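You operate a simulated robot arm through the tools that you are given. There is no shell and no other tool. Be economical: measure what you need, move in short steps, check, and stop when the job is done.

The job below is to be done with a simulated two-armed robot. You get a single attempt, and the scene is never put back.

Task
Shut the blue sluice down and fold it up.
Fine: gate closed, valve closed, pump off, then fold the tail chute up and lift the black flap.

It is judged by the outcome, as a careful person would: the job done as asked, and still so three seconds after it is handed in. It fails if anything else is knocked over, pushed out of place, dropped, spilled or broken. Flat cloth is picked up by pressing the open fingertips on it (5 to 10 N) and closing them slowly along it; thin cloth reads only 2 to 8 mm in the jaws.

Robot
Two 7-joint arms with fingered hands on one trunk, on a base that drives. Base frame: it is fixed to the floor where the robot stands at the start and does not move with it; the origin is under the middle of the robot, x ahead of it, y to its left, z up. Lengths are in mm, angles in degrees, forces in N, time in s.
The left shoulder is at the start at [70, 166, 1118], the right one opposite. With the tool pointing down near the work surface each hand reaches from about 100 to 820 mm from the robot's upright axis, wherever it stands, measured 20 degrees to its own side. Places, roughly: black flap [700, 300, 900]; feed gate [600, 200, 900]; hopper frame [700, 100, 800]; sluice pump switch [200, 300, 500]; sluice valve lever [400, 400, 700]; tail chute [500, 800, 700]. Payload 4.1 kg a hand.
The TCP of each hand is the grasp point between the finger pads, 32 mm short of the fingertips. In the tool frame z runs along the fingers and y along their closing line. Largest opening 108 mm; the body of the gripper starts 38 mm behind the TCP. The gripper is a hand of 4 fingers: y runs from the thumb to the fingers, the wrist lies at [-16, -108, -186] in the tool frame, and closing takes about 1.5 s.
Orientation is told as [roll, pitch, yaw] about the base's x, y, z axes, in that order, counted from this pose: with the fingers straight down and the wrist toward the robot, the tool's x, y and z point along [0, 1, 0], [1, 0, 0] and [0, 0, -1] of the base frame.

Tools
- The arms move only by the tool drive_tool. It takes "left_rows", "right_rows" or both (then of equal length, played together; a hand with none holds still); each is one flat list of numbers, 6 for each row, row after row: the turn, a rotation vector about the tool's x, y, z in degrees, then the shift along the tool's x, y, z in cm. In form: [rx, ry, rz, dx, dy, dz, rx, ry, rz, dx, dy, dz, ...]. A call has 1 to 12 rows; each row shifts and turns the commanded pose from where the row before left it, along the tool's axes as they then stand. "left_fingers" and "right_fingers" are, for a hand that has rows, the finger opening in cm, from 0 to 10.8, set as the call begins (left out, the last holds). Rows are played at 5 a second. More than 50 mm and 8.6 degrees between two rows, or a gripper value outside its range, and nothing of the call is played. Where a pose cannot be reached the arm comes as near as it can. A force on the tool above 90 N (or 10 N above the force at the start of the call, whichever is more), or a blocked arm, ends the call early, and 0.2 s more pass. The fingers move at their own pace (about 45 mm/s each) and stop on an object; they squeeze with about 25 N. The grip force told is the motor's: it shows also when the fingers shut on nothing. Time passes only in rows, and 0.2 s behind the last, so rows that do not move let the fingers close. The reply holds the time, the measured pose of the TCP, the force on the tool along the base axes, the opening and the grip force, in the units named above and with some noise, with the torque about the TCP (base axes, N m) and any sound that the robot's microphone picked up.
- Cameras (640 x 400 px; columns grow to the right, rows downward): "scene" is now at [123.9, 42.9, 1338.7]; the picture's right is [0.50, -0.87, 0.00], its down [-0.55, -0.32, -0.77] and it looks along [0.67, 0.38, -0.64] (base axes); focal length 214 px, centre (320, 200). "left" rides on the left gripper at [-64, -93, -131] in its tool frame; the picture's right is [-0.80, -0.28, 0.53], its down [0.55, -0.71, 0.45] and it looks along [0.25, 0.65, 0.72] (tool axes); focal length 247 px, centre (320, 200). "right" rides on the right gripper at [64, -93, -132] in its tool frame; the picture's right is [-0.80, 0.28, -0.53], its down [-0.55, -0.71, 0.45] and it looks along [-0.25, 0.65, 0.72] (tool axes); focal length 247 px, centre (320, 200). There is no depth. A picture from a camera that has moved, and an enlarged one, comes with that camera's place and axes in the base frame and with its lens.
- snapshot(camera): a new picture of that camera. It takes no simulated time.
- slide_trunk(by): slides the trunk up (or, below 0, down) by that many mm; the arms and the scene camera ride with it, the base frame stays. It gives what a move gives, with no picture.
- roll_base(legs): drives the robot by 1 to 6 legs, each [ahead, left, turn to the left] in mm, mm and degrees, along the robot's own axes; the way and the turn of a leg run together, so that a leg with both is an arc; at most 1500 mm and 180 degrees a leg. The arms and the cameras ride along, it lands a little off, and it stops where it bumps. It gives what a move gives.
- finger_targets(index, middle, ring, thumb_bend, hand): sets how far each is bent, from 0 (flat) to 100 (curled in); at 30 the hand is open as for a grip, at 70 the pads meet at the TCP. One left out holds its place. A second passes; each finger stops where it meets its share of the squeeze, and holds until it gets a number again. A gripper value or a shape takes the hand back. It gives what a move gives, with no picture; readings hold the bend of each and the force on the fingers (four entries, about 0 where the hand has none), thumb and palm.
- set_grasp(shape, hand): the hand has 4 fingers and takes this shape, open, in about a second: jaw (thumb against the fingers, like two jaws); tri (thumb and two fingers); tip (a fingertip pinch); poke (one finger out to press); point (the index stretched); flat (the hand flat); cup (the hand cupped); fist (a fist). The gripper value then closes the fingers along that shape, each until it touches; the sizes above hold for jaw. It gives what a move gives, with no picture.
- aim_head(pan, tilt): turns the head with the scene camera to pan (to the left, within 86 degrees either way) and tilt (down, from -29 to 69), counted from straight ahead of the robot. It gives what a move gives.
- inspect(camera, box): a new picture of the part [left, top, right, bottom] of that camera's present view, enlarged. It takes no simulated time.
- sign_off(): hands the job in; it is judged then, once.

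Work in short steps. Places have to be worked out from the pictures, the camera data and where the tool is seen: move nearer, look again, correct. Check each grasp and each placing, and mend what went wrong. You have 120 turns and 88 pictures in all, those below and enlarged ones among them. Open the grippers and draw the arms clear of the work before you hand the job in, unless the task says otherwise; then end with one line.

The tools are called after ">>>" as a command line: name --argument value ..., lists and objects as JSON in quotes. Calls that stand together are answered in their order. drive_tool: Moves the arms, as the interface text tells. Its arguments: {"type":"object","properties":{"left_rows":{"type":"array","items":{"type":"number"}},"left_fingers":{"type":"number"},"right_rows":{"type":"array","items":{"type":"number"}},"right_fingers":{"type":"number"}},"required":[]} The other tools are called the same way: slide_trunk (by) slides the trunk up or down; set_grasp (shape, hand) gives the hand a shape; finger_targets (index, middle, ring, thumb_bend, hand) moves the fingers one by one; roll_base (legs) drives the base; aim_head (pan, tilt) turns the head that bears the scene camera; snapshot (camera) takes a picture; inspect (camera, box) takes an enlarged picture of a part of a camera's view; sign_off () hands the job in.

At the start:

```text
time: 0.0
left_tcp_pos: [400.2, 540.8, 1198.7]
left_ee_rot: [0.0, 0.0, 0.0]
left_contact_force: [1.0, 0.1, -0.2]
left_ft_torque: [0.03, 0.0, 0.0]
left_opening: 107.5
left_grasp_force: 0.1
left_shape: jaw
left_bend: [30.0, 30.0, 30.0, 30.0]
left_finger forces: [0.0, 0.1, 0.0, 0.0, 0.0, 0.0]
right_tcp_pos: [567.0, 39.0, 1225.1]
right_ee_rot: [-0.2, -0.1, 0.0]
right_contact_force: [0.2, 0.4, -0.4]
right_ft_torque: [0.0, 0.01, 0.01]
right_opening: 107.3
right_grasp_force: 0.1
right_shape: jaw
right_bend: [30.0, 30.0, 30.0, 30.0]
right_finger forces: [0.0, 0.1, 0.0, 0.0, 0.1, 0.1]
trunk travel left (down, up): [-625.0, 315.0]
robot x, y, heading: [-0.0, -0.4, -0.1]
head pan, tilt: [29.9, 39.5]
```

scene: 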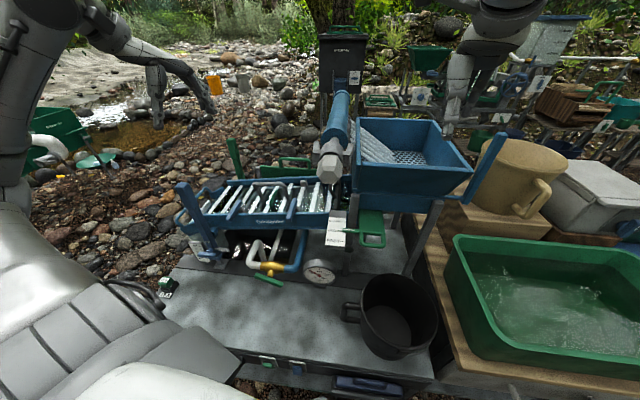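
right: 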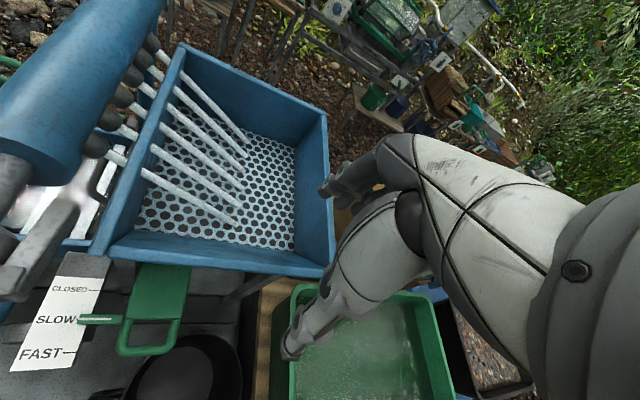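
left: 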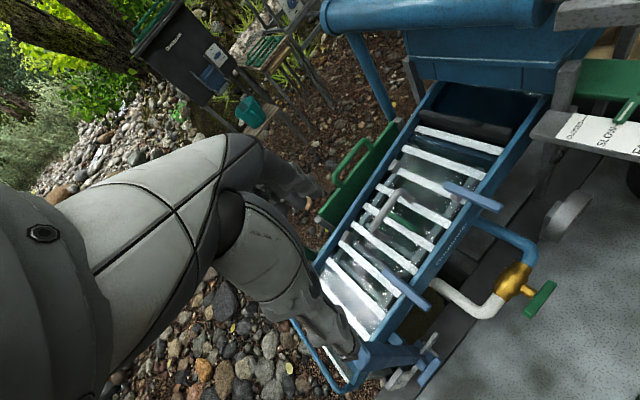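

I'll begin by enlarging the views of the sluice, the gate and its label, and the valve.

>>> inspect --camera "scene" --box '[160, 160, 400, 310]'

>>> inspect --camera "right" --box '[0, 200, 320, 400]'

>>> inspect --camera "left" --box '[280, 60, 640, 400]'

>>> inspect --camera "scene" --box '[140, 270, 440, 400]'

```text
2.67 times, centred on (280, 235) of scene
camera zoom: at [123.9, 42.9, 1338.7], right [0.5, -0.87, 0.0], down [-0.55, -0.32, -0.77], along [0.67, 0.38, -0.64], focal length 572 px, centre (427, 107)
```

zoom: 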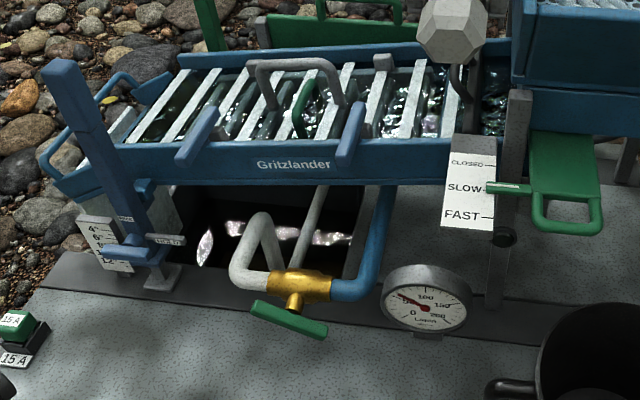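

```text
2.00 times, centred on (160, 300) of right
camera zoom: at [475.2, 103.3, 1357.8], right [0.28, -0.8, 0.53], down [-0.71, -0.55, -0.45], along [0.65, -0.25, -0.72], focal length 494 px, centre (640, 0)
```

zoom: 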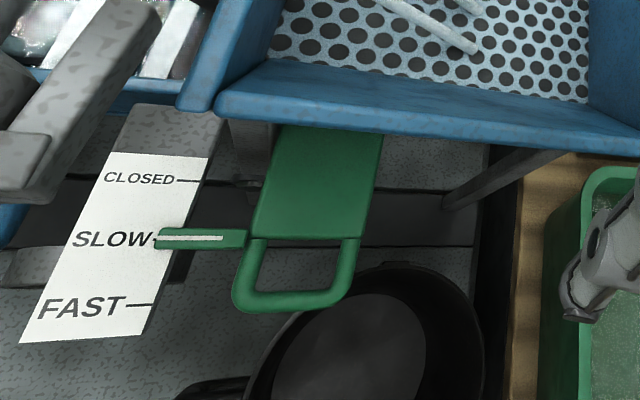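

```text
1.18 times, centred on (460, 230) of left
camera zoom: at [306.5, 478.8, 1330.2], right [-0.28, -0.8, -0.53], down [-0.71, 0.55, -0.45], along [0.65, 0.25, -0.72], focal length 291 px, centre (155, 165)
```

zoom: 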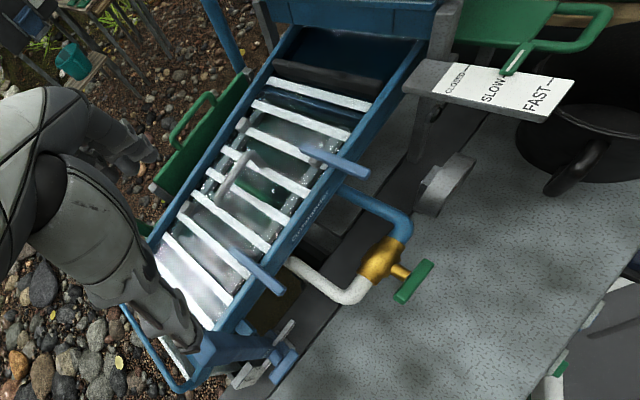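

```text
2.13 times, centred on (290, 335) of scene
camera zoom: at [123.9, 42.9, 1338.7], right [0.5, -0.87, 0.0], down [-0.55, -0.32, -0.77], along [0.67, 0.38, -0.64], focal length 458 px, centre (384, -88)
```

zoom: 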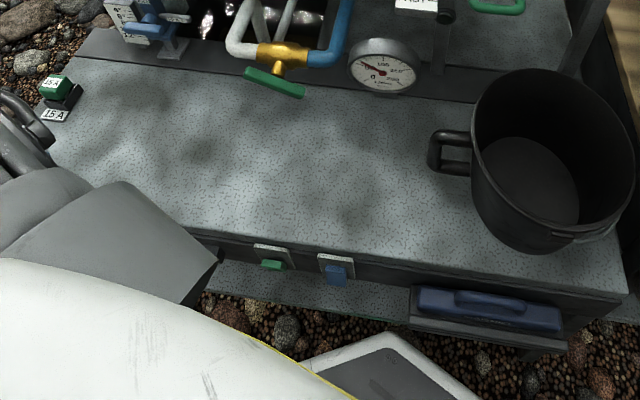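

Two switches, green and blue, sit on the bench front, and there's a "15 A" item too. I'll tilt the head down to read the labels.

>>> aim_head --pan 45 --tilt 62

>>> snapshot --camera "scene"

```text
time: 0.9
left_tcp_pos: [399.7, 541.8, 1198.7]
left_ee_rot: [0.0, 0.0, 0.0]
left_contact_force: [0.0, -0.7, 0.3]
left_ft_torque: [-0.02, 0.01, -0.02]
left_opening: 107.4
left_grasp_force: 0.0
left_shape: jaw
left_bend: [30.0, 30.0, 30.0, 30.0]
left_finger forces: [0.0, 0.0, 0.0, 0.0, 0.0, 0.1]
right_tcp_pos: [566.8, 38.8, 1225.3]
right_ee_rot: [-0.1, 0.0, 0.0]
right_contact_force: [0.3, -0.4, 0.2]
right_ft_torque: [0.03, -0.05, -0.03]
right_opening: 107.9
right_grasp_force: 0.0
right_shape: jaw
right_bend: [30.0, 30.0, 30.0, 30.0]
right_finger forces: [0.0, 0.0, 0.0, 0.1, 0.0, 0.0]
trunk travel left (down, up): [-625.0, 315.0]
robot x, y, heading: [2.0, -1.1, -0.0]
head pan, tilt: [45.0, 62.0]
```

```text
80 pictures are left
camera scene: at [95.5, 45.9, 1309.0], right [0.71, -0.71, 0.0], down [-0.62, -0.62, -0.47], along [0.33, 0.33, -0.88], focal length 214 px, centre (320, 200)
```

scene: 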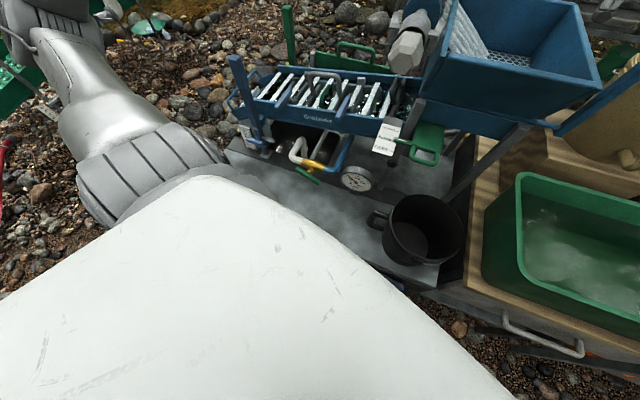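

The left arm hides the bench front. I'll back the base off 400 mm, since the front switches need that room anyway, and look again.

>>> roll_base --legs '[[-400, 0, 0]]'

>>> aim_head --pan 25 --tilt 45

>>> snapshot --camera "scene"

```text
time: 3.4
left_tcp_pos: [2.6, 540.7, 1198.8]
left_ee_rot: [0.1, 0.0, -0.2]
left_contact_force: [-0.2, 0.1, 0.6]
left_ft_torque: [-0.03, -0.01, 0.01]
left_opening: 107.8
left_grasp_force: 0.1
left_shape: jaw
left_bend: [30.0, 30.0, 30.0, 30.0]
left_finger forces: [0.1, 0.0, 0.1, 0.1, 0.0, 0.0]
right_tcp_pos: [167.7, 38.7, 1225.5]
right_ee_rot: [-0.1, -0.1, -0.1]
right_contact_force: [-0.2, 0.6, 0.1]
right_ft_torque: [0.0, 0.0, 0.03]
right_opening: 107.6
right_grasp_force: 0.1
right_shape: jaw
right_bend: [30.0, 30.0, 30.0, 30.0]
right_finger forces: [0.0, 0.0, 0.0, 0.0, 0.0, 0.0]
trunk travel left (down, up): [-625.0, 315.0]
robot x, y, heading: [-396.1, -1.0, -0.2]
head pan, tilt: [45.0, 62.0]
```

```text
time: 4.2
left_tcp_pos: [2.9, 542.0, 1198.7]
left_ee_rot: [0.0, 0.0, -0.2]
left_contact_force: [1.5, -0.4, 0.1]
left_ft_torque: [0.0, -0.01, 0.0]
left_opening: 107.6
left_grasp_force: 0.1
left_shape: jaw
left_bend: [30.0, 30.0, 30.0, 30.0]
left_finger forces: [0.0, 0.0, 0.0, 0.1, 0.0, 0.0]
right_tcp_pos: [167.7, 37.7, 1224.7]
right_ee_rot: [0.0, 0.1, -0.1]
right_contact_force: [-0.6, 0.1, 0.1]
right_ft_torque: [-0.02, -0.03, 0.0]
right_opening: 107.3
right_grasp_force: 0.0
right_shape: jaw
right_bend: [30.0, 30.0, 30.0, 30.0]
right_finger forces: [0.1, 0.0, 0.0, 0.0, 0.1, 0.0]
trunk travel left (down, up): [-625.0, 315.0]
robot x, y, heading: [-398.4, -1.9, -0.1]
head pan, tilt: [25.0, 45.0]
```

```text
79 pictures are left
camera scene: at [-275.0, 35.0, 1330.6], right [0.42, -0.91, 0.0], down [-0.64, -0.3, -0.71], along [0.64, 0.3, -0.71], focal length 214 px, centre (320, 200)
```

scene: 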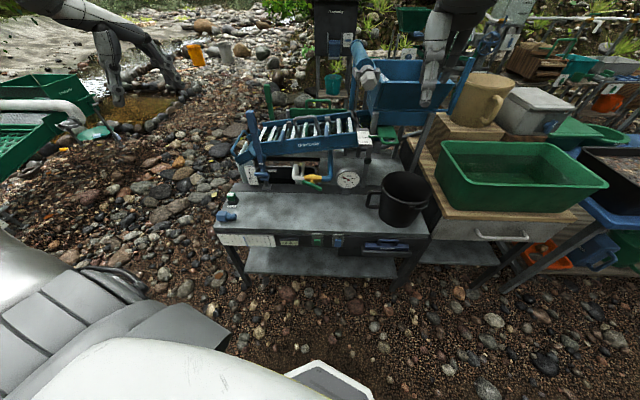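

Good, the bench front is now in view. I'll zoom in on the panel and the sluice.

>>> inspect --camera "scene" --box '[210, 225, 370, 260]'

>>> inspect --camera "scene" --box '[210, 100, 390, 220]'

>>> inspect --camera "scene" --box '[0, 60, 120, 220]'

```text
4.00 times, centred on (290, 242) of scene
camera zoom: at [-275.0, 35.0, 1330.6], right [0.42, -0.91, 0.0], down [-0.64, -0.3, -0.71], along [0.64, 0.3, -0.71], focal length 858 px, centre (440, 30)
```

zoom: 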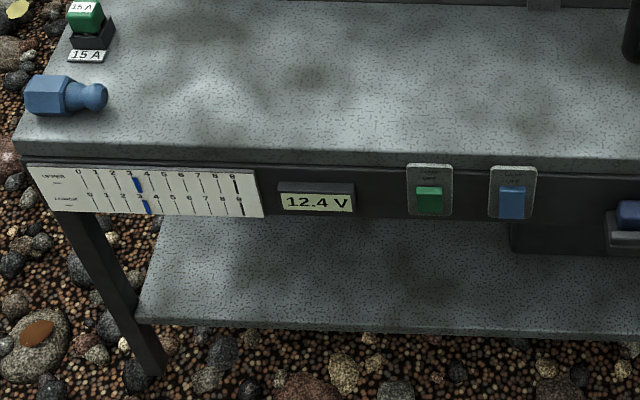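

```text
3.33 times, centred on (300, 160) of scene
camera zoom: at [-275.0, 35.0, 1330.6], right [0.42, -0.91, 0.0], down [-0.64, -0.3, -0.71], along [0.64, 0.3, -0.71], focal length 715 px, centre (387, 333)
```

zoom: 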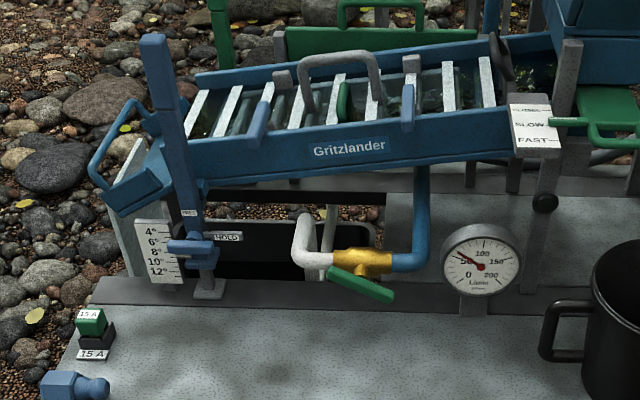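

```text
2.50 times, centred on (60, 140) of scene
camera zoom: at [-275.0, 35.0, 1330.6], right [0.42, -0.91, 0.0], down [-0.64, -0.3, -0.71], along [0.64, 0.3, -0.71], focal length 536 px, centre (970, 350)
```

zoom: 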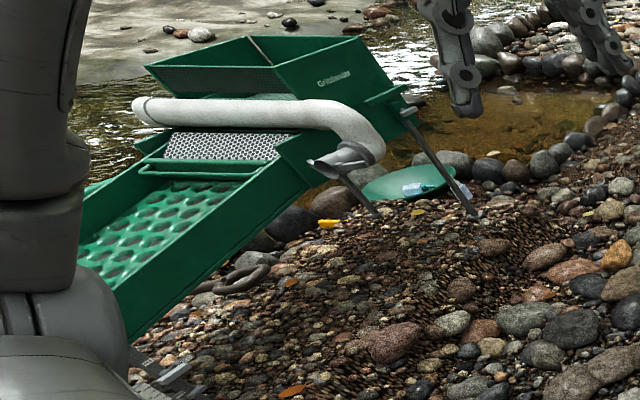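

Panel geometry: the green switch is at about (205, 274, 527) and the blue at about (243, 186, 516). I'll lower the trunk to read the labels head-on.

>>> slide_trunk --by -400

>>> aim_head --pan 25 --tilt 28

>>> snapshot --camera "scene"

```text
time: 8.0
left_tcp_pos: [2.3, 541.6, 798.4]
left_ee_rot: [0.0, 0.0, -0.2]
left_contact_force: [-0.9, 0.3, -0.2]
left_ft_torque: [-0.01, 0.0, 0.02]
left_opening: 107.8
left_grasp_force: 0.1
left_shape: jaw
left_bend: [30.0, 30.0, 30.0, 30.0]
left_finger forces: [0.0, 0.0, 0.0, 0.0, 0.0, 0.0]
right_tcp_pos: [168.8, 37.5, 825.6]
right_ee_rot: [0.0, -0.1, -0.1]
right_contact_force: [0.2, -0.1, 0.0]
right_ft_torque: [0.0, 0.01, -0.01]
right_opening: 107.8
right_grasp_force: 0.1
right_shape: jaw
right_bend: [30.0, 30.0, 30.0, 30.0]
right_finger forces: [0.0, 0.1, 0.0, 0.0, 0.0, 0.0]
trunk travel left (down, up): [-225.0, 715.0]
robot x, y, heading: [-396.5, -0.6, 0.0]
head pan, tilt: [25.0, 45.0]
```

```text
time: 8.8
left_tcp_pos: [1.7, 542.2, 798.3]
left_ee_rot: [0.0, -0.2, -0.2]
left_contact_force: [1.2, 0.4, 0.0]
left_ft_torque: [0.03, -0.01, 0.03]
left_opening: 107.7
left_grasp_force: 0.0
left_shape: jaw
left_bend: [30.0, 30.0, 30.0, 30.0]
left_finger forces: [0.0, 0.1, 0.1, 0.0, 0.0, 0.0]
right_tcp_pos: [166.8, 36.8, 825.8]
right_ee_rot: [-0.2, 0.0, -0.1]
right_contact_force: [0.3, -0.4, 0.6]
right_ft_torque: [-0.02, 0.02, 0.03]
right_opening: 107.6
right_grasp_force: 0.1
right_shape: jaw
right_bend: [30.0, 30.0, 30.0, 30.0]
right_finger forces: [0.0, 0.0, 0.0, 0.0, 0.0, 0.0]
trunk travel left (down, up): [-225.0, 715.0]
robot x, y, heading: [-399.8, 2.1, -0.3]
head pan, tilt: [25.0, 28.0]
```

```text
75 pictures are left
camera scene: at [-266.3, 39.0, 956.4], right [0.42, -0.91, 0.0], down [-0.43, -0.2, -0.88], along [0.8, 0.37, -0.47], focal length 214 px, centre (320, 200)
```

scene: 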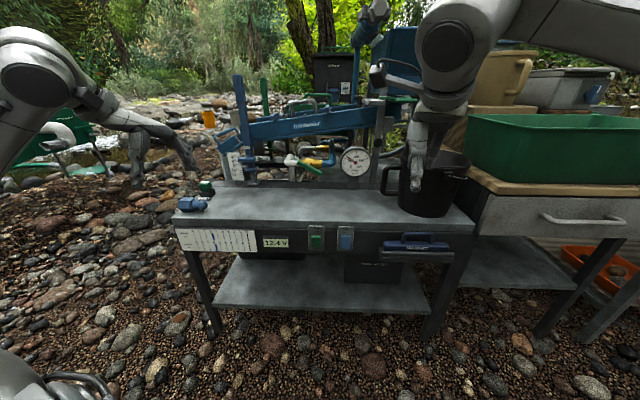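

>>> inspect --camera "scene" --box '[255, 222, 365, 255]'

>>> inspect --camera "scene" --box '[200, 70, 400, 200]'

```text
5.82 times, centred on (310, 238) of scene
camera zoom: at [-266.3, 39.0, 956.4], right [0.42, -0.91, 0.0], down [-0.43, -0.2, -0.88], along [0.8, 0.37, -0.47], focal length 1248 px, centre (378, -24)
```

zoom: 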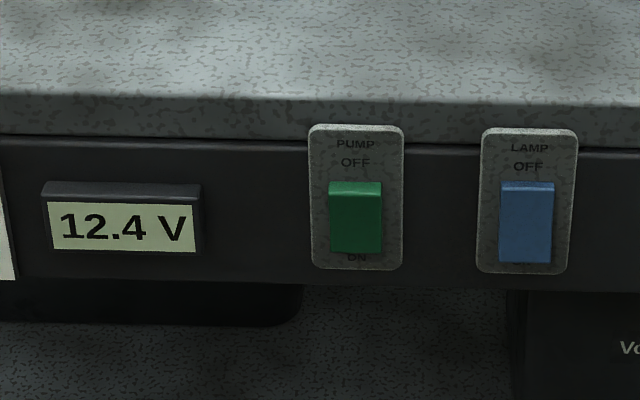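

```text
3.08 times, centred on (300, 135) of scene
camera zoom: at [-266.3, 39.0, 956.4], right [0.42, -0.91, 0.0], down [-0.43, -0.2, -0.88], along [0.8, 0.37, -0.47], focal length 660 px, centre (382, 400)
```

zoom: 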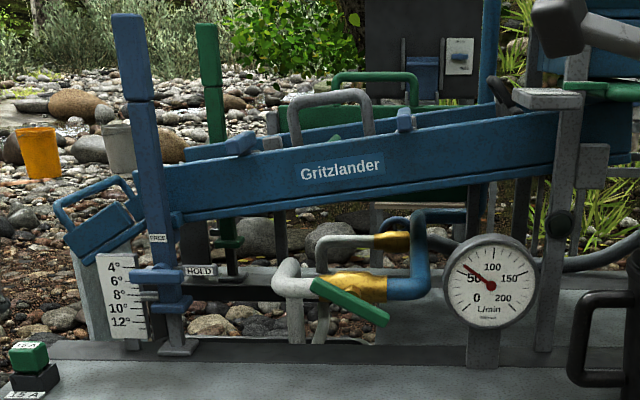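

The green switch reads PUMP, OFF at the top and ON at the bottom, and the blue one is a LAMP to leave alone. I'll start with the gate, so I'm going back up and forward.

>>> slide_trunk --by 400

>>> roll_base --legs '[[400, 0, 0]]'

>>> aim_head --pan 20 --tilt 40

>>> drive_tool --right_rows '[0, 0, -7.5, 0, -2, 0, 0, 0, -7.5, 0, -2, 0, 0, 0, -7.5, 0, -2, 0, 8, 0, 0, 0, -3, 0, 8, 0, 0, 0, -3, 0, 8, 0, 0, 0, -3, 0, 8, 0, 0, 0, -3, 0, 8, 0, 0, 0, 0, 0]' --right_fingers 0

>>> snapshot --camera "scene"

>>> snapshot --camera "right"

```text
time: 12.6
left_tcp_pos: [1.5, 541.2, 1198.5]
left_ee_rot: [0.0, 0.0, -0.2]
left_contact_force: [-0.2, -0.3, 0.7]
left_ft_torque: [-0.02, 0.0, 0.0]
left_opening: 107.9
left_grasp_force: 0.0
left_shape: jaw
left_bend: [30.0, 30.0, 30.0, 30.0]
left_finger forces: [0.0, 0.1, 0.1, 0.1, 0.0, 0.1]
right_tcp_pos: [168.1, 38.6, 1225.4]
right_ee_rot: [0.0, 0.0, -0.1]
right_contact_force: [-0.6, -0.4, 0.1]
right_ft_torque: [-0.02, 0.0, 0.0]
right_opening: 107.8
right_grasp_force: 0.1
right_shape: jaw
right_bend: [30.0, 30.0, 30.0, 30.0]
right_finger forces: [0.0, 0.0, 0.0, 0.0, 0.1, 0.0]
trunk travel left (down, up): [-625.0, 315.0]
robot x, y, heading: [-398.6, 0.8, -0.3]
head pan, tilt: [25.0, 28.0]
```

```text
time: 15.1
left_tcp_pos: [400.3, 542.1, 1199.0]
left_ee_rot: [0.0, 0.0, -0.2]
left_contact_force: [-0.4, -0.5, 0.6]
left_ft_torque: [-0.01, 0.02, 0.0]
left_opening: 107.5
left_grasp_force: 0.1
left_shape: jaw
left_bend: [30.0, 30.0, 30.0, 30.0]
left_finger forces: [0.0, 0.1, 0.1, 0.0, 0.1, 0.1]
right_tcp_pos: [565.9, 37.9, 1225.6]
right_ee_rot: [-0.1, 0.0, 0.0]
right_contact_force: [0.2, 0.2, -0.1]
right_ft_torque: [-0.04, 0.01, 0.0]
right_opening: 107.6
right_grasp_force: 0.0
right_shape: jaw
right_bend: [30.0, 30.0, 30.0, 30.0]
right_finger forces: [0.1, 0.0, 0.1, 0.0, 0.0, 0.0]
trunk travel left (down, up): [-625.0, 315.0]
robot x, y, heading: [1.8, -2.5, -0.2]
head pan, tilt: [25.0, 28.0]
```

```text
time: 15.9
left_tcp_pos: [399.3, 541.8, 1198.3]
left_ee_rot: [0.0, 0.0, -0.1]
left_contact_force: [-0.1, 0.4, -0.5]
left_ft_torque: [-0.02, 0.01, -0.01]
left_opening: 107.8
left_grasp_force: 0.1
left_shape: jaw
left_bend: [30.0, 30.0, 30.0, 30.0]
left_finger forces: [0.1, 0.0, 0.0, 0.0, 0.0, 0.0]
right_tcp_pos: [566.6, 38.5, 1226.3]
right_ee_rot: [0.0, 0.0, -0.1]
right_contact_force: [0.2, -0.5, -0.9]
right_ft_torque: [0.02, -0.02, -0.02]
right_opening: 107.7
right_grasp_force: 0.0
right_shape: jaw
right_bend: [30.0, 30.0, 30.0, 30.0]
right_finger forces: [0.1, 0.2, 0.0, 0.0, 0.1, 0.0]
trunk travel left (down, up): [-625.0, 315.0]
robot x, y, heading: [3.1, -0.1, -0.1]
head pan, tilt: [20.0, 40.0]
```

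```text
time: 17.7
left_tcp_pos: [400.0, 542.0, 1199.1]
left_ee_rot: [0.0, 0.2, -0.1]
left_contact_force: [-0.6, -0.2, -0.4]
left_ft_torque: [-0.05, 0.0, 0.02]
left_opening: 107.5
left_grasp_force: 0.0
left_shape: jaw
left_bend: [30.0, 30.0, 30.0, 30.0]
left_finger forces: [0.0, 0.1, 0.0, 0.1, 0.0, 0.0]
right_tcp_pos: [400.8, -12.8, 1250.5]
right_ee_rot: [0.0, 40.2, 22.5]
right_contact_force: [0.1, 0.3, -0.4]
right_ft_torque: [-0.02, 0.01, 0.0]
right_opening: 0.0
right_grasp_force: 24.7
right_shape: jaw
right_bend: [70.0, 70.0, 70.0, 49.0]
right_finger forces: [0.1, 0.0, 0.1, 0.1, 0.0, 0.0]
trunk travel left (down, up): [-625.0, 315.0]
robot x, y, heading: [-0.4, -0.1, 0.1]
head pan, tilt: [20.0, 40.0]
```

```text
72 pictures are left
camera scene: at [130.0, 29.5, 1337.9], right [0.34, -0.94, 0.0], down [-0.6, -0.22, -0.77], along [0.72, 0.26, -0.64], focal length 214 px, centre (320, 200)
```

scene: 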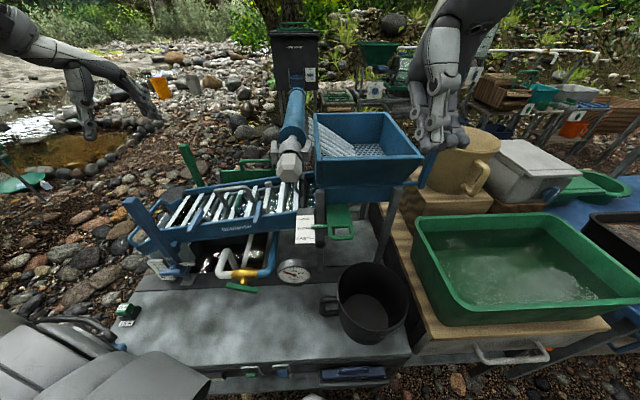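

```text
71 pictures are left
camera right: at [389.5, 51.0, 1410.9], right [0.82, -0.52, 0.22], down [-0.55, -0.82, 0.11], along [0.13, -0.22, -0.97], focal length 247 px, centre (320, 200)
```

right: 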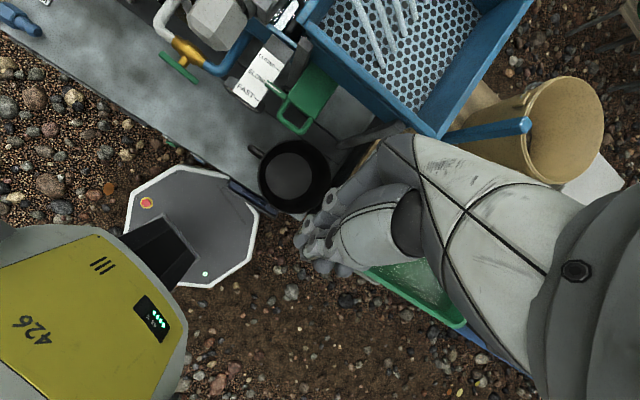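

Positive rx pitched the fingers backwards, so I'll reverse it. First, a zoom from this overhead view to pin down the gate handle.

>>> inspect --camera "right" --box '[140, 0, 380, 150]'

>>> inspect --camera "scene" --box '[270, 150, 390, 270]'

```text
2.67 times, centred on (260, 75) of right
camera zoom: at [389.5, 51.0, 1410.9], right [0.82, -0.52, 0.22], down [-0.55, -0.82, 0.11], along [0.13, -0.22, -0.97], focal length 659 px, centre (480, 533)
```

zoom: 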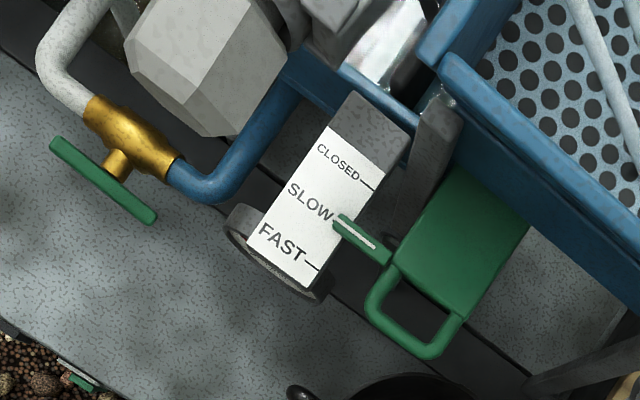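

```text
3.33 times, centred on (330, 210) of scene
camera zoom: at [130.0, 29.5, 1337.9], right [0.34, -0.94, 0.0], down [-0.6, -0.22, -0.77], along [0.72, 0.26, -0.64], focal length 715 px, centre (287, 167)
```

zoom: 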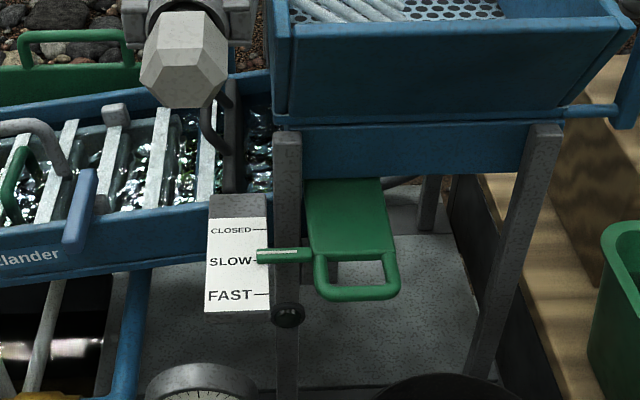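

The gate handle bar is at about (479, 94, 920), and closing it means pushing about 35 mm along (0.92, 0.38). I'll pitch the closed hand forward and bring it to a stand-off behind the bar.

>>> drive_tool --right_rows '[-8, 0, 0, 0, 0, 0, -8, 0, 0, 0, 0, 0, -8, 0, 0, 0, 0, 0, -8, 0, 0, 0, 0, 0, -8, 0, 0, 0, 0, 0, -8, 0, 0, 0, 0, 0, -8, 0, 0, 0, 0, 0, -8, 0, 0, 0, 0, 0, -8, 0, 0, 0, 0, 0, -8, 0, 0, 0, 0, 0]'

>>> drive_tool --right_rows '[0, 0, 0, 0.8, -1.9, 3.3, 0, 0, 0, 0.8, -1.9, 3.3, 0, 0, 0, 0.8, -1.9, 3.3, 0, 0, 0, 0.8, -1.9, 3.3, 0, 0, 0, 0.8, -1.9, 3.3, 0, 0, 0, 0.8, -1.9, 3.3, 0, 0, 0, 0.8, -1.9, 3.3]'

>>> snapshot --camera "right"

>>> snapshot --camera "scene"

```text
time: 19.9
left_tcp_pos: [399.5, 541.3, 1199.9]
left_ee_rot: [0.0, 0.0, 0.0]
left_contact_force: [1.0, 0.9, -0.7]
left_ft_torque: [0.01, 0.04, -0.03]
left_opening: 107.6
left_grasp_force: 0.1
left_shape: jaw
left_bend: [30.0, 30.0, 30.0, 30.0]
left_finger forces: [0.1, 0.1, 0.0, 0.0, 0.0, 0.0]
right_tcp_pos: [399.0, -13.8, 1249.9]
right_ee_rot: [0.0, -40.2, 22.5]
right_contact_force: [0.5, -0.1, -0.5]
right_ft_torque: [0.03, 0.0, 0.01]
right_opening: 0.0
right_grasp_force: 25.2
right_shape: jaw
right_bend: [70.0, 70.0, 70.0, 49.0]
right_finger forces: [0.0, 0.0, 0.1, 0.0, 0.0, 0.0]
trunk travel left (down, up): [-625.0, 315.0]
robot x, y, heading: [-2.9, -1.2, -0.1]
head pan, tilt: [20.0, 40.0]
```

```text
time: 21.5
left_tcp_pos: [399.7, 542.0, 1199.6]
left_ee_rot: [0.0, 0.1, -0.1]
left_contact_force: [-0.7, -0.5, -0.4]
left_ft_torque: [0.0, -0.02, -0.02]
left_opening: 107.6
left_grasp_force: 0.0
left_shape: jaw
left_bend: [30.0, 30.0, 30.0, 30.0]
left_finger forces: [0.0, 0.1, 0.1, 0.0, 0.0, 0.0]
right_tcp_pos: [433.5, 14.2, 1164.0]
right_ee_rot: [0.0, -39.9, 22.4]
right_contact_force: [-0.3, 1.0, 0.0]
right_ft_torque: [0.01, 0.01, -0.01]
right_opening: 0.0
right_grasp_force: 24.9
right_shape: jaw
right_bend: [70.0, 70.0, 70.0, 49.0]
right_finger forces: [0.1, 0.1, 0.0, 0.1, 0.1, 0.0]
right hand out of reach, approached as far as the arm can: row 2, 3, 4, 5, 6, 7
trunk travel left (down, up): [-625.0, 315.0]
robot x, y, heading: [-1.0, -2.8, -0.4]
head pan, tilt: [20.0, 40.0]
```

```text
68 pictures are left
camera right: at [266.4, 13.9, 1206.6], right [0.19, -0.78, 0.59], down [-0.03, -0.6, -0.8], along [0.98, 0.14, -0.13], focal length 247 px, centre (320, 200)
```

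right: 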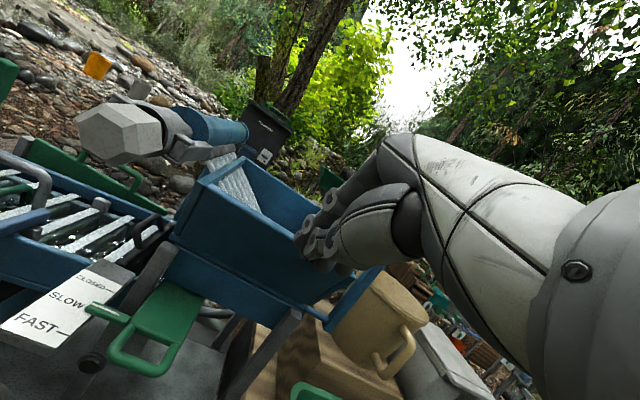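

```text
67 pictures are left
camera scene: at [128.7, 29.3, 1338.0], right [0.34, -0.94, 0.0], down [-0.6, -0.22, -0.77], along [0.72, 0.26, -0.64], focal length 214 px, centre (320, 200)
```

scene: 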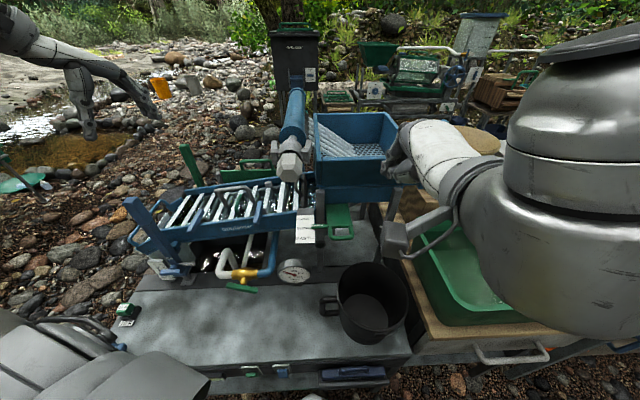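

With the hand pitched forward the wrist ends up too close to the body. I'll back the base off 250 mm and retry the approach.

>>> roll_base --legs '[[-250, 0, 0]]'

>>> drive_tool --right_rows '[0, 0, 0, 0, 0, 0]'

```text
time: 23.3
left_tcp_pos: [148.5, 541.7, 1199.1]
left_ee_rot: [0.0, 0.0, 0.0]
left_contact_force: [-1.5, -0.2, -0.6]
left_ft_torque: [-0.01, 0.0, 0.0]
left_opening: 107.5
left_grasp_force: 0.0
left_shape: jaw
left_bend: [30.0, 30.0, 30.0, 30.0]
left_finger forces: [0.0, 0.0, 0.0, 0.0, 0.0, 0.0]
right_tcp_pos: [183.8, 15.5, 1163.9]
right_ee_rot: [-0.1, -40.0, 22.5]
right_contact_force: [-0.2, 0.6, -0.2]
right_ft_torque: [0.01, 0.03, 0.02]
right_opening: 0.1
right_grasp_force: 25.8
right_shape: jaw
right_bend: [70.0, 70.0, 70.0, 49.0]
right_finger forces: [0.0, 0.0, 0.1, 0.0, 0.0, 0.1]
trunk travel left (down, up): [-625.0, 315.0]
robot x, y, heading: [-251.6, -2.6, 0.0]
head pan, tilt: [20.0, 40.0]
```

```text
time: 23.7
left_tcp_pos: [148.2, 541.7, 1199.0]
left_ee_rot: [0.1, -0.1, 0.0]
left_contact_force: [0.2, 0.3, -1.0]
left_ft_torque: [0.0, 0.01, 0.0]
left_opening: 107.6
left_grasp_force: 0.2
left_shape: jaw
left_bend: [30.0, 30.0, 30.0, 30.0]
left_finger forces: [0.1, 0.0, 0.1, 0.0, 0.0, 0.1]
right_tcp_pos: [184.1, 12.3, 1163.5]
right_ee_rot: [0.0, -39.8, 22.4]
right_contact_force: [0.1, -0.3, -0.2]
right_ft_torque: [-0.01, -0.01, -0.02]
right_opening: 0.0
right_grasp_force: 24.5
right_shape: jaw
right_bend: [70.0, 70.0, 70.0, 49.0]
right_finger forces: [0.0, 0.0, 0.0, 0.1, 0.0, 0.0]
trunk travel left (down, up): [-625.0, 315.0]
robot x, y, heading: [-249.7, -0.8, -0.1]
head pan, tilt: [20.0, 40.0]
```

The arm is free now. I'll move along the finger direction to the stand-off at about (426, 70, 932).

>>> drive_tool --right_rows '[0, 0, 0, -0.47, 0.5, 4.19, 0, 0, 0, -0.47, 0.5, 4.19, 0, 0, 0, -0.47, 0.5, 4.19, 0, 0, 0, -0.47, 0.5, 4.19, 0, 0, 0, -0.47, 0.5, 4.19, 0, 0, 0, -0.47, 0.5, 4.19, 0, 0, 0, -0.47, 0.5, 4.19, 0, 0, 0, -0.47, 0.5, 4.19]'

>>> snapshot --camera "right"

>>> snapshot --camera "scene"

```text
time: 25.5
left_tcp_pos: [155.9, 533.2, 1199.7]
left_ee_rot: [0.4, 0.2, -0.2]
left_contact_force: [2.3, -0.8, -0.3]
left_ft_torque: [0.08, 0.09, 0.02]
left_opening: 107.8
left_grasp_force: 0.0
left_shape: jaw
left_bend: [30.0, 30.0, 30.0, 30.0]
left_finger forces: [0.1, 0.1, 0.0, 0.0, 0.1, 0.1]
right_tcp_pos: [468.2, 20.2, 997.9]
right_ee_rot: [10.6, -44.0, 7.4]
right_contact_force: [0.3, -0.7, 0.2]
right_ft_torque: [0.03, -0.01, 0.08]
right_opening: 0.0
right_grasp_force: 24.3
right_shape: jaw
right_bend: [70.0, 70.0, 70.0, 49.0]
right_finger forces: [0.1, 0.1, 0.1, 0.1, 0.1, 0.0]
right hand out of reach, approached as far as the arm can: row 8
trunk travel left (down, up): [-625.0, 315.0]
robot x, y, heading: [-250.3, -0.5, -0.4]
head pan, tilt: [20.0, 40.0]
stopped in row 8 (right hand): the arm was blocked; the commanded pose is now the measured one
```

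```text
66 pictures are left
camera right: at [300.3, 37.8, 1036.8], right [0.06, -0.88, 0.47], down [-0.07, -0.47, -0.88], along [1.0, 0.01, -0.09], focal length 247 px, centre (320, 200)
```

right: 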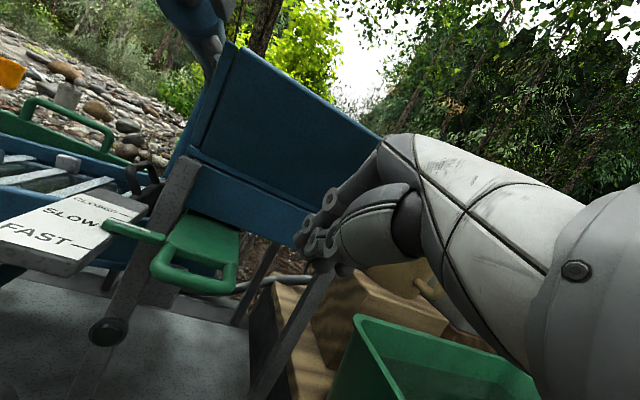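

```text
65 pictures are left
camera scene: at [-115.1, 21.6, 1337.7], right [0.34, -0.94, -0.01], down [-0.61, -0.21, -0.76], along [0.72, 0.26, -0.64], focal length 214 px, centre (320, 200)
```

scene: 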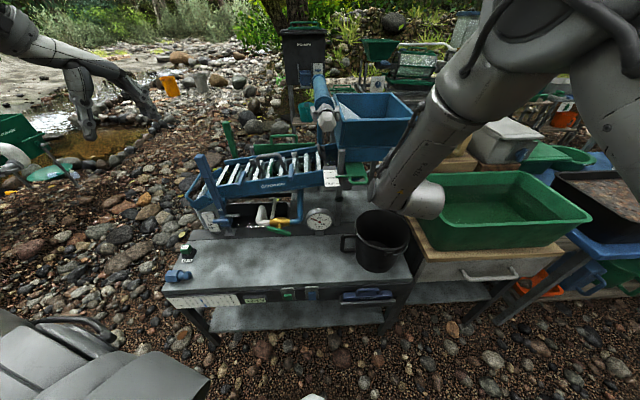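

The arm ran to its limit without touching the work. I'll retract, go back to fingers-down, and re-park the base aligned with the bench (heading about 22°) so the gate sits comfortably in front of the right arm.

>>> drive_tool --right_rows '[0, 0, 0, 0, 0, -4, 0, 0, 0, 0, 0, -4, 0, 0, 0, 0, 0, -4, 0, 0, 0, 0, 0, -4, 0, 0, 0, 0, 0, -4, 8, 0, 0, 0, 0, -3, 8, 0, 0, 0, 0, -3, 8, 0, 0, 0, 0, -3, 8, 0, 0, 0, 0, -1, 8, 0, 0, 0, 0, 0]'

>>> snapshot --camera "scene"

```text
time: 27.7
left_tcp_pos: [152.2, 542.2, 1198.4]
left_ee_rot: [0.0, 0.0, -0.1]
left_contact_force: [-0.4, -0.5, 0.2]
left_ft_torque: [0.04, 0.02, 0.0]
left_opening: 107.8
left_grasp_force: 0.1
left_shape: jaw
left_bend: [30.0, 30.0, 30.0, 30.0]
left_finger forces: [0.1, 0.0, 0.0, 0.0, 0.0, 0.0]
right_tcp_pos: [280.1, -50.0, 1222.6]
right_ee_rot: [7.2, -4.4, 14.3]
right_contact_force: [-0.2, -0.9, 0.2]
right_ft_torque: [0.01, 0.03, -0.01]
right_opening: 0.0
right_grasp_force: 24.7
right_shape: jaw
right_bend: [70.0, 70.0, 70.0, 49.0]
right_finger forces: [0.0, 0.0, 0.2, 0.0, 0.0, 0.0]
trunk travel left (down, up): [-625.0, 315.0]
robot x, y, heading: [-251.7, 4.4, -0.2]
head pan, tilt: [20.0, 40.0]
```

```text
64 pictures are left
camera scene: at [-119.5, 29.6, 1337.8], right [0.34, -0.94, 0.0], down [-0.61, -0.22, -0.77], along [0.72, 0.26, -0.64], focal length 214 px, centre (320, 200)
```

scene: 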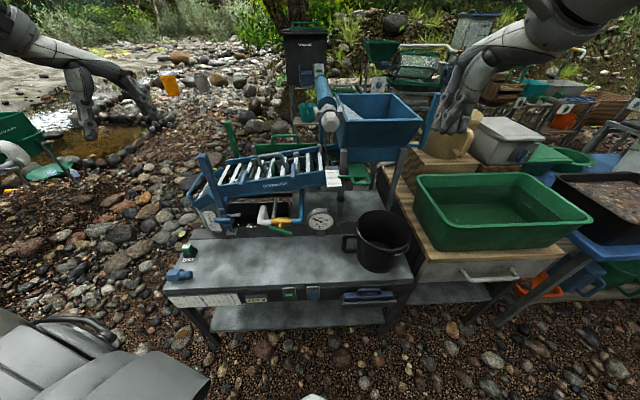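

The faceted roller end is at about (439, 203, 1115), so I'll raise and pull in the hand first, then turn and drive to the aligned parking spot.

>>> drive_tool --right_rows '[0, 0, 0, 0, -3, -2, 0, 0, 0, 0, -3, -2, 0, 0, 0, 0, -3, -2]'

>>> roll_base --legs '[[0, 0, 22.5], [159, 8, 0]]'

>>> aim_head --pan 0 --tilt 42

>>> snapshot --camera "scene"

```text
time: 28.5
left_tcp_pos: [148.7, 541.9, 1198.9]
left_ee_rot: [0.0, -0.2, -0.1]
left_contact_force: [0.6, -0.2, -0.4]
left_ft_torque: [0.03, -0.02, 0.03]
left_opening: 107.7
left_grasp_force: 0.0
left_shape: jaw
left_bend: [30.0, 30.0, 30.0, 30.0]
left_finger forces: [0.1, 0.1, 0.0, 0.1, 0.1, 0.1]
right_tcp_pos: [189.4, -82.4, 1275.9]
right_ee_rot: [7.1, -4.6, 14.4]
right_contact_force: [0.1, 0.4, 0.7]
right_ft_torque: [0.02, 0.0, 0.0]
right_opening: 0.2
right_grasp_force: 25.6
right_shape: jaw
right_bend: [70.0, 70.0, 70.0, 49.0]
right_finger forces: [0.0, 0.0, 0.0, 0.0, 0.0, 0.0]
trunk travel left (down, up): [-625.0, 315.0]
robot x, y, heading: [-251.9, 2.2, 0.1]
head pan, tilt: [20.0, 40.0]
```

```text
time: 31.1
left_tcp_pos: [55.3, 721.3, 1199.8]
left_ee_rot: [-0.1, 0.1, 22.4]
left_contact_force: [-0.5, -0.2, -0.1]
left_ft_torque: [0.02, -0.01, 0.0]
left_opening: 107.9
left_grasp_force: 0.1
left_shape: jaw
left_bend: [30.0, 30.0, 30.0, 30.0]
left_finger forces: [0.0, 0.0, 0.0, 0.0, 0.0, 0.1]
right_tcp_pos: [330.6, 162.1, 1276.6]
right_ee_rot: [7.2, -4.5, 36.9]
right_contact_force: [-0.6, 0.3, -0.4]
right_ft_torque: [0.02, 0.03, 0.0]
right_opening: 0.0
right_grasp_force: 24.9
right_shape: jaw
right_bend: [70.0, 70.0, 70.0, 49.0]
right_finger forces: [0.0, 0.1, 0.0, 0.1, 0.1, 0.0]
trunk travel left (down, up): [-625.0, 315.0]
robot x, y, heading: [-108.3, 67.2, 22.7]
head pan, tilt: [20.0, 40.0]
```

```text
time: 31.9
left_tcp_pos: [54.6, 722.2, 1199.7]
left_ee_rot: [0.0, -0.2, 22.5]
left_contact_force: [0.6, 0.6, 0.2]
left_ft_torque: [0.0, 0.02, -0.03]
left_opening: 107.8
left_grasp_force: 0.1
left_shape: jaw
left_bend: [30.0, 30.0, 30.0, 30.0]
left_finger forces: [0.0, 0.0, 0.0, 0.0, 0.0, 0.0]
right_tcp_pos: [331.0, 163.0, 1276.2]
right_ee_rot: [7.2, -4.6, 36.7]
right_contact_force: [-0.6, 0.0, 0.5]
right_ft_torque: [0.01, -0.03, 0.01]
right_opening: 0.0
right_grasp_force: 24.9
right_shape: jaw
right_bend: [70.0, 70.0, 70.0, 49.0]
right_finger forces: [0.1, 0.1, 0.0, 0.0, 0.0, 0.0]
trunk travel left (down, up): [-625.0, 315.0]
robot x, y, heading: [-102.5, 71.0, 22.6]
head pan, tilt: [0.0, 42.0]
```

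```text
63 pictures are left
camera scene: at [16.4, 120.2, 1335.1], right [0.38, -0.92, 0.0], down [-0.62, -0.26, -0.74], along [0.69, 0.28, -0.67], focal length 214 px, centre (320, 200)
```

scene: 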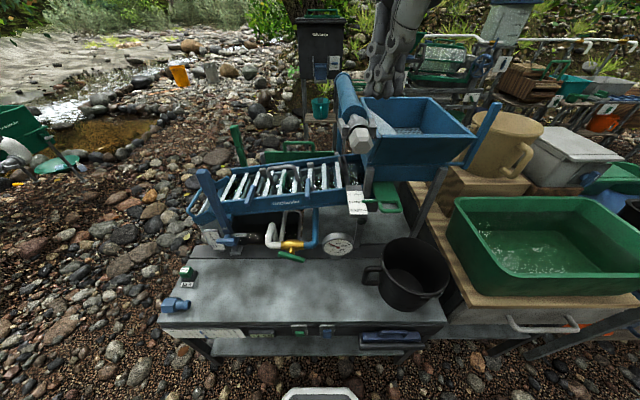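

I'm parked aligned with the bench. Next I'll straighten the right hand (about 15° forward pitch), shift it over the gate's lateral line and lower it in front of the handle bar.

>>> drive_tool --right_rows '[-5, -3.6, 7.2, 0, 0, 0, -5, -3.6, 7.2, 0, 0, 0, 0, 0, 0, -4, 0, 0, 0, 0, 0, -4, 0, 0, 0, 0, 0, -4, 0, 0, 0, 0, 0, 0, -0.57, 4.1, 0, 0, 0, 0, -0.57, 4.1, 0, 0, 0, 0, -0.57, 4.1, 0, 0, 0, 0, -0.57, 4.1, 0, 0, 0, 0, -0.57, 4.1, 0, 0, 0, 0, -0.57, 4.1]'

>>> snapshot --camera "scene"

>>> snapshot --camera "right"

```text
refused: row 1 steps farther than a row can; nothing moved
```

```text
62 pictures are left
camera scene: at [16.4, 120.2, 1335.1], right [0.38, -0.92, 0.0], down [-0.62, -0.26, -0.74], along [0.69, 0.28, -0.67], focal length 214 px, centre (320, 200)
```

scene: 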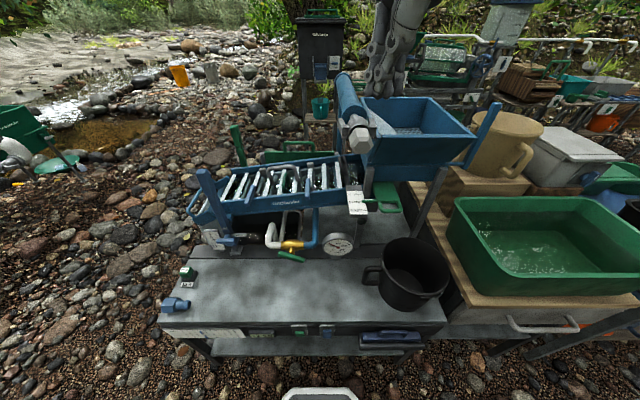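

```text
61 pictures are left
camera right: at [220.9, 137.8, 1407.5], right [0.71, -0.54, 0.45], down [-0.24, -0.79, -0.57], along [0.66, 0.3, -0.69], focal length 247 px, centre (320, 200)
```

right: 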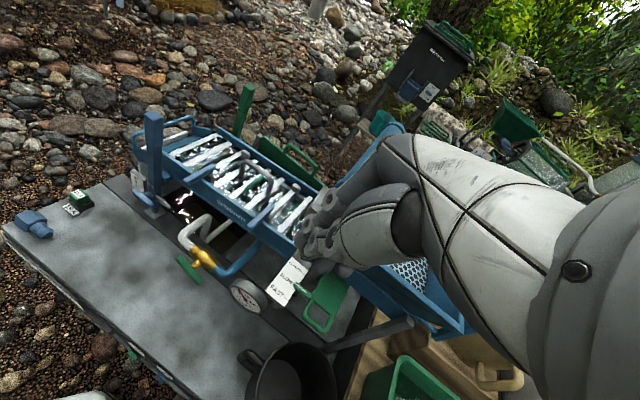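

That call was refused because the turn per row was too large. I'll split it into smaller turns.

>>> drive_tool --right_rows '[-3.3, -2.4, 4.8, 0, 0, 0, -3.3, -2.4, 4.8, 0, 0, 0, -3.3, -2.4, 4.8, 0, 0, 0, 0, 0, 0, -4, 0, 0, 0, 0, 0, -4, 0, 0, 0, 0, 0, -4, 0, 0, 0, 0, 0, 0, -0.57, 4.1, 0, 0, 0, 0, -0.57, 4.1, 0, 0, 0, 0, -0.57, 4.1, 0, 0, 0, 0, -0.57, 4.1, 0, 0, 0, 0, -0.57, 4.1, 0, 0, 0, 0, -0.57, 4.1]'

>>> snapshot --camera "scene"

```text
time: 34.5
left_tcp_pos: [59.2, 721.7, 1199.1]
left_ee_rot: [0.1, 0.1, 22.4]
left_contact_force: [0.7, 0.4, 0.7]
left_ft_torque: [0.0, 0.03, 0.02]
left_opening: 107.7
left_grasp_force: 0.1
left_shape: jaw
left_bend: [30.0, 30.0, 30.0, 30.0]
left_finger forces: [0.0, 0.1, 0.1, 0.0, 0.0, 0.0]
right_tcp_pos: [397.3, 68.1, 1023.4]
right_ee_rot: [2.6, -13.2, 21.5]
right_contact_force: [0.7, -0.9, -0.3]
right_ft_torque: [0.0, 0.03, 0.04]
right_opening: 0.1
right_grasp_force: 24.7
right_shape: jaw
right_bend: [70.0, 70.0, 70.0, 49.0]
right_finger forces: [0.0, 0.0, 0.0, 0.0, 0.0, 0.0]
trunk travel left (down, up): [-625.0, 315.0]
robot x, y, heading: [-105.0, 70.0, 22.6]
head pan, tilt: [0.0, 42.0]
```

```text
60 pictures are left
camera scene: at [20.0, 120.6, 1334.7], right [0.38, -0.92, 0.0], down [-0.62, -0.26, -0.74], along [0.68, 0.28, -0.67], focal length 214 px, centre (320, 200)
```

scene: 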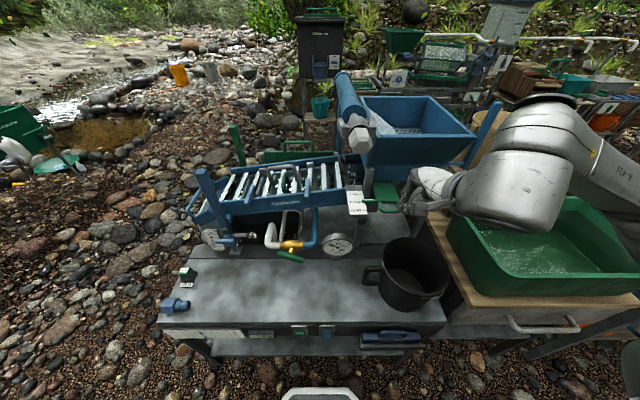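

The hand is level near (397, 68, 1023). I'll check with the wrist camera before the last descent.

>>> drive_tool --right_rows '[0, 0, 0, -0.4, -0.5, 3.3, 0, 0, 0, -0.4, -0.5, 3.3]'

>>> snapshot --camera "right"

>>> inspect --camera "scene" --box '[320, 120, 520, 270]'

```text
time: 35.1
left_tcp_pos: [56.7, 721.1, 1199.4]
left_ee_rot: [0.1, 0.1, 22.6]
left_contact_force: [-0.2, 0.0, -0.1]
left_ft_torque: [-0.03, -0.02, -0.01]
left_opening: 107.4
left_grasp_force: 0.0
left_shape: jaw
left_bend: [30.0, 30.0, 30.0, 30.0]
left_finger forces: [0.1, 0.0, 0.1, 0.0, 0.1, 0.0]
right_tcp_pos: [413.3, 50.4, 977.1]
right_ee_rot: [2.4, -13.1, 21.4]
right_contact_force: [-0.6, 0.0, 0.6]
right_ft_torque: [-0.02, 0.0, 0.02]
right_opening: 0.0
right_grasp_force: 24.9
right_shape: jaw
right_bend: [70.0, 70.0, 70.0, 49.0]
right_finger forces: [0.0, 0.0, 0.0, 0.0, 0.0, 0.0]
right hand out of reach, approached as far as the arm can: row 1, 2
trunk travel left (down, up): [-625.0, 315.0]
robot x, y, heading: [-107.5, 70.2, 22.4]
head pan, tilt: [0.0, 42.0]
```

```text
59 pictures are left
camera right: at [281.3, 60.5, 1086.6], right [0.45, -0.7, 0.55], down [-0.34, -0.71, -0.62], along [0.82, 0.09, -0.56], focal length 247 px, centre (320, 200)
```

right: 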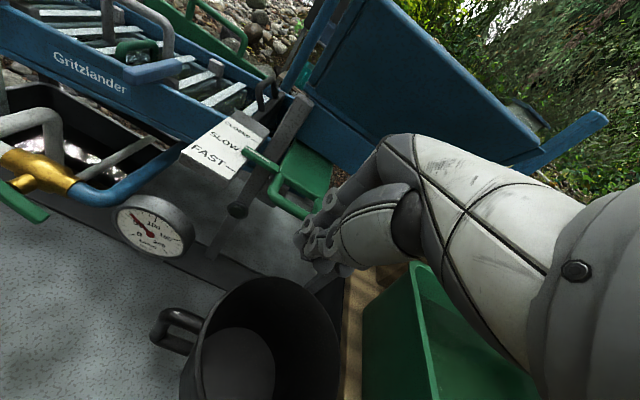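

```text
2.67 times, centred on (420, 195) of scene
camera zoom: at [17.4, 119.2, 1335.1], right [0.38, -0.92, 0.0], down [-0.62, -0.26, -0.74], along [0.69, 0.28, -0.67], focal length 572 px, centre (53, 213)
```

zoom: 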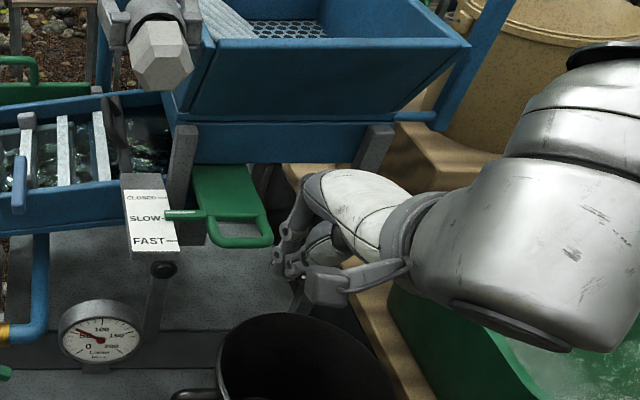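

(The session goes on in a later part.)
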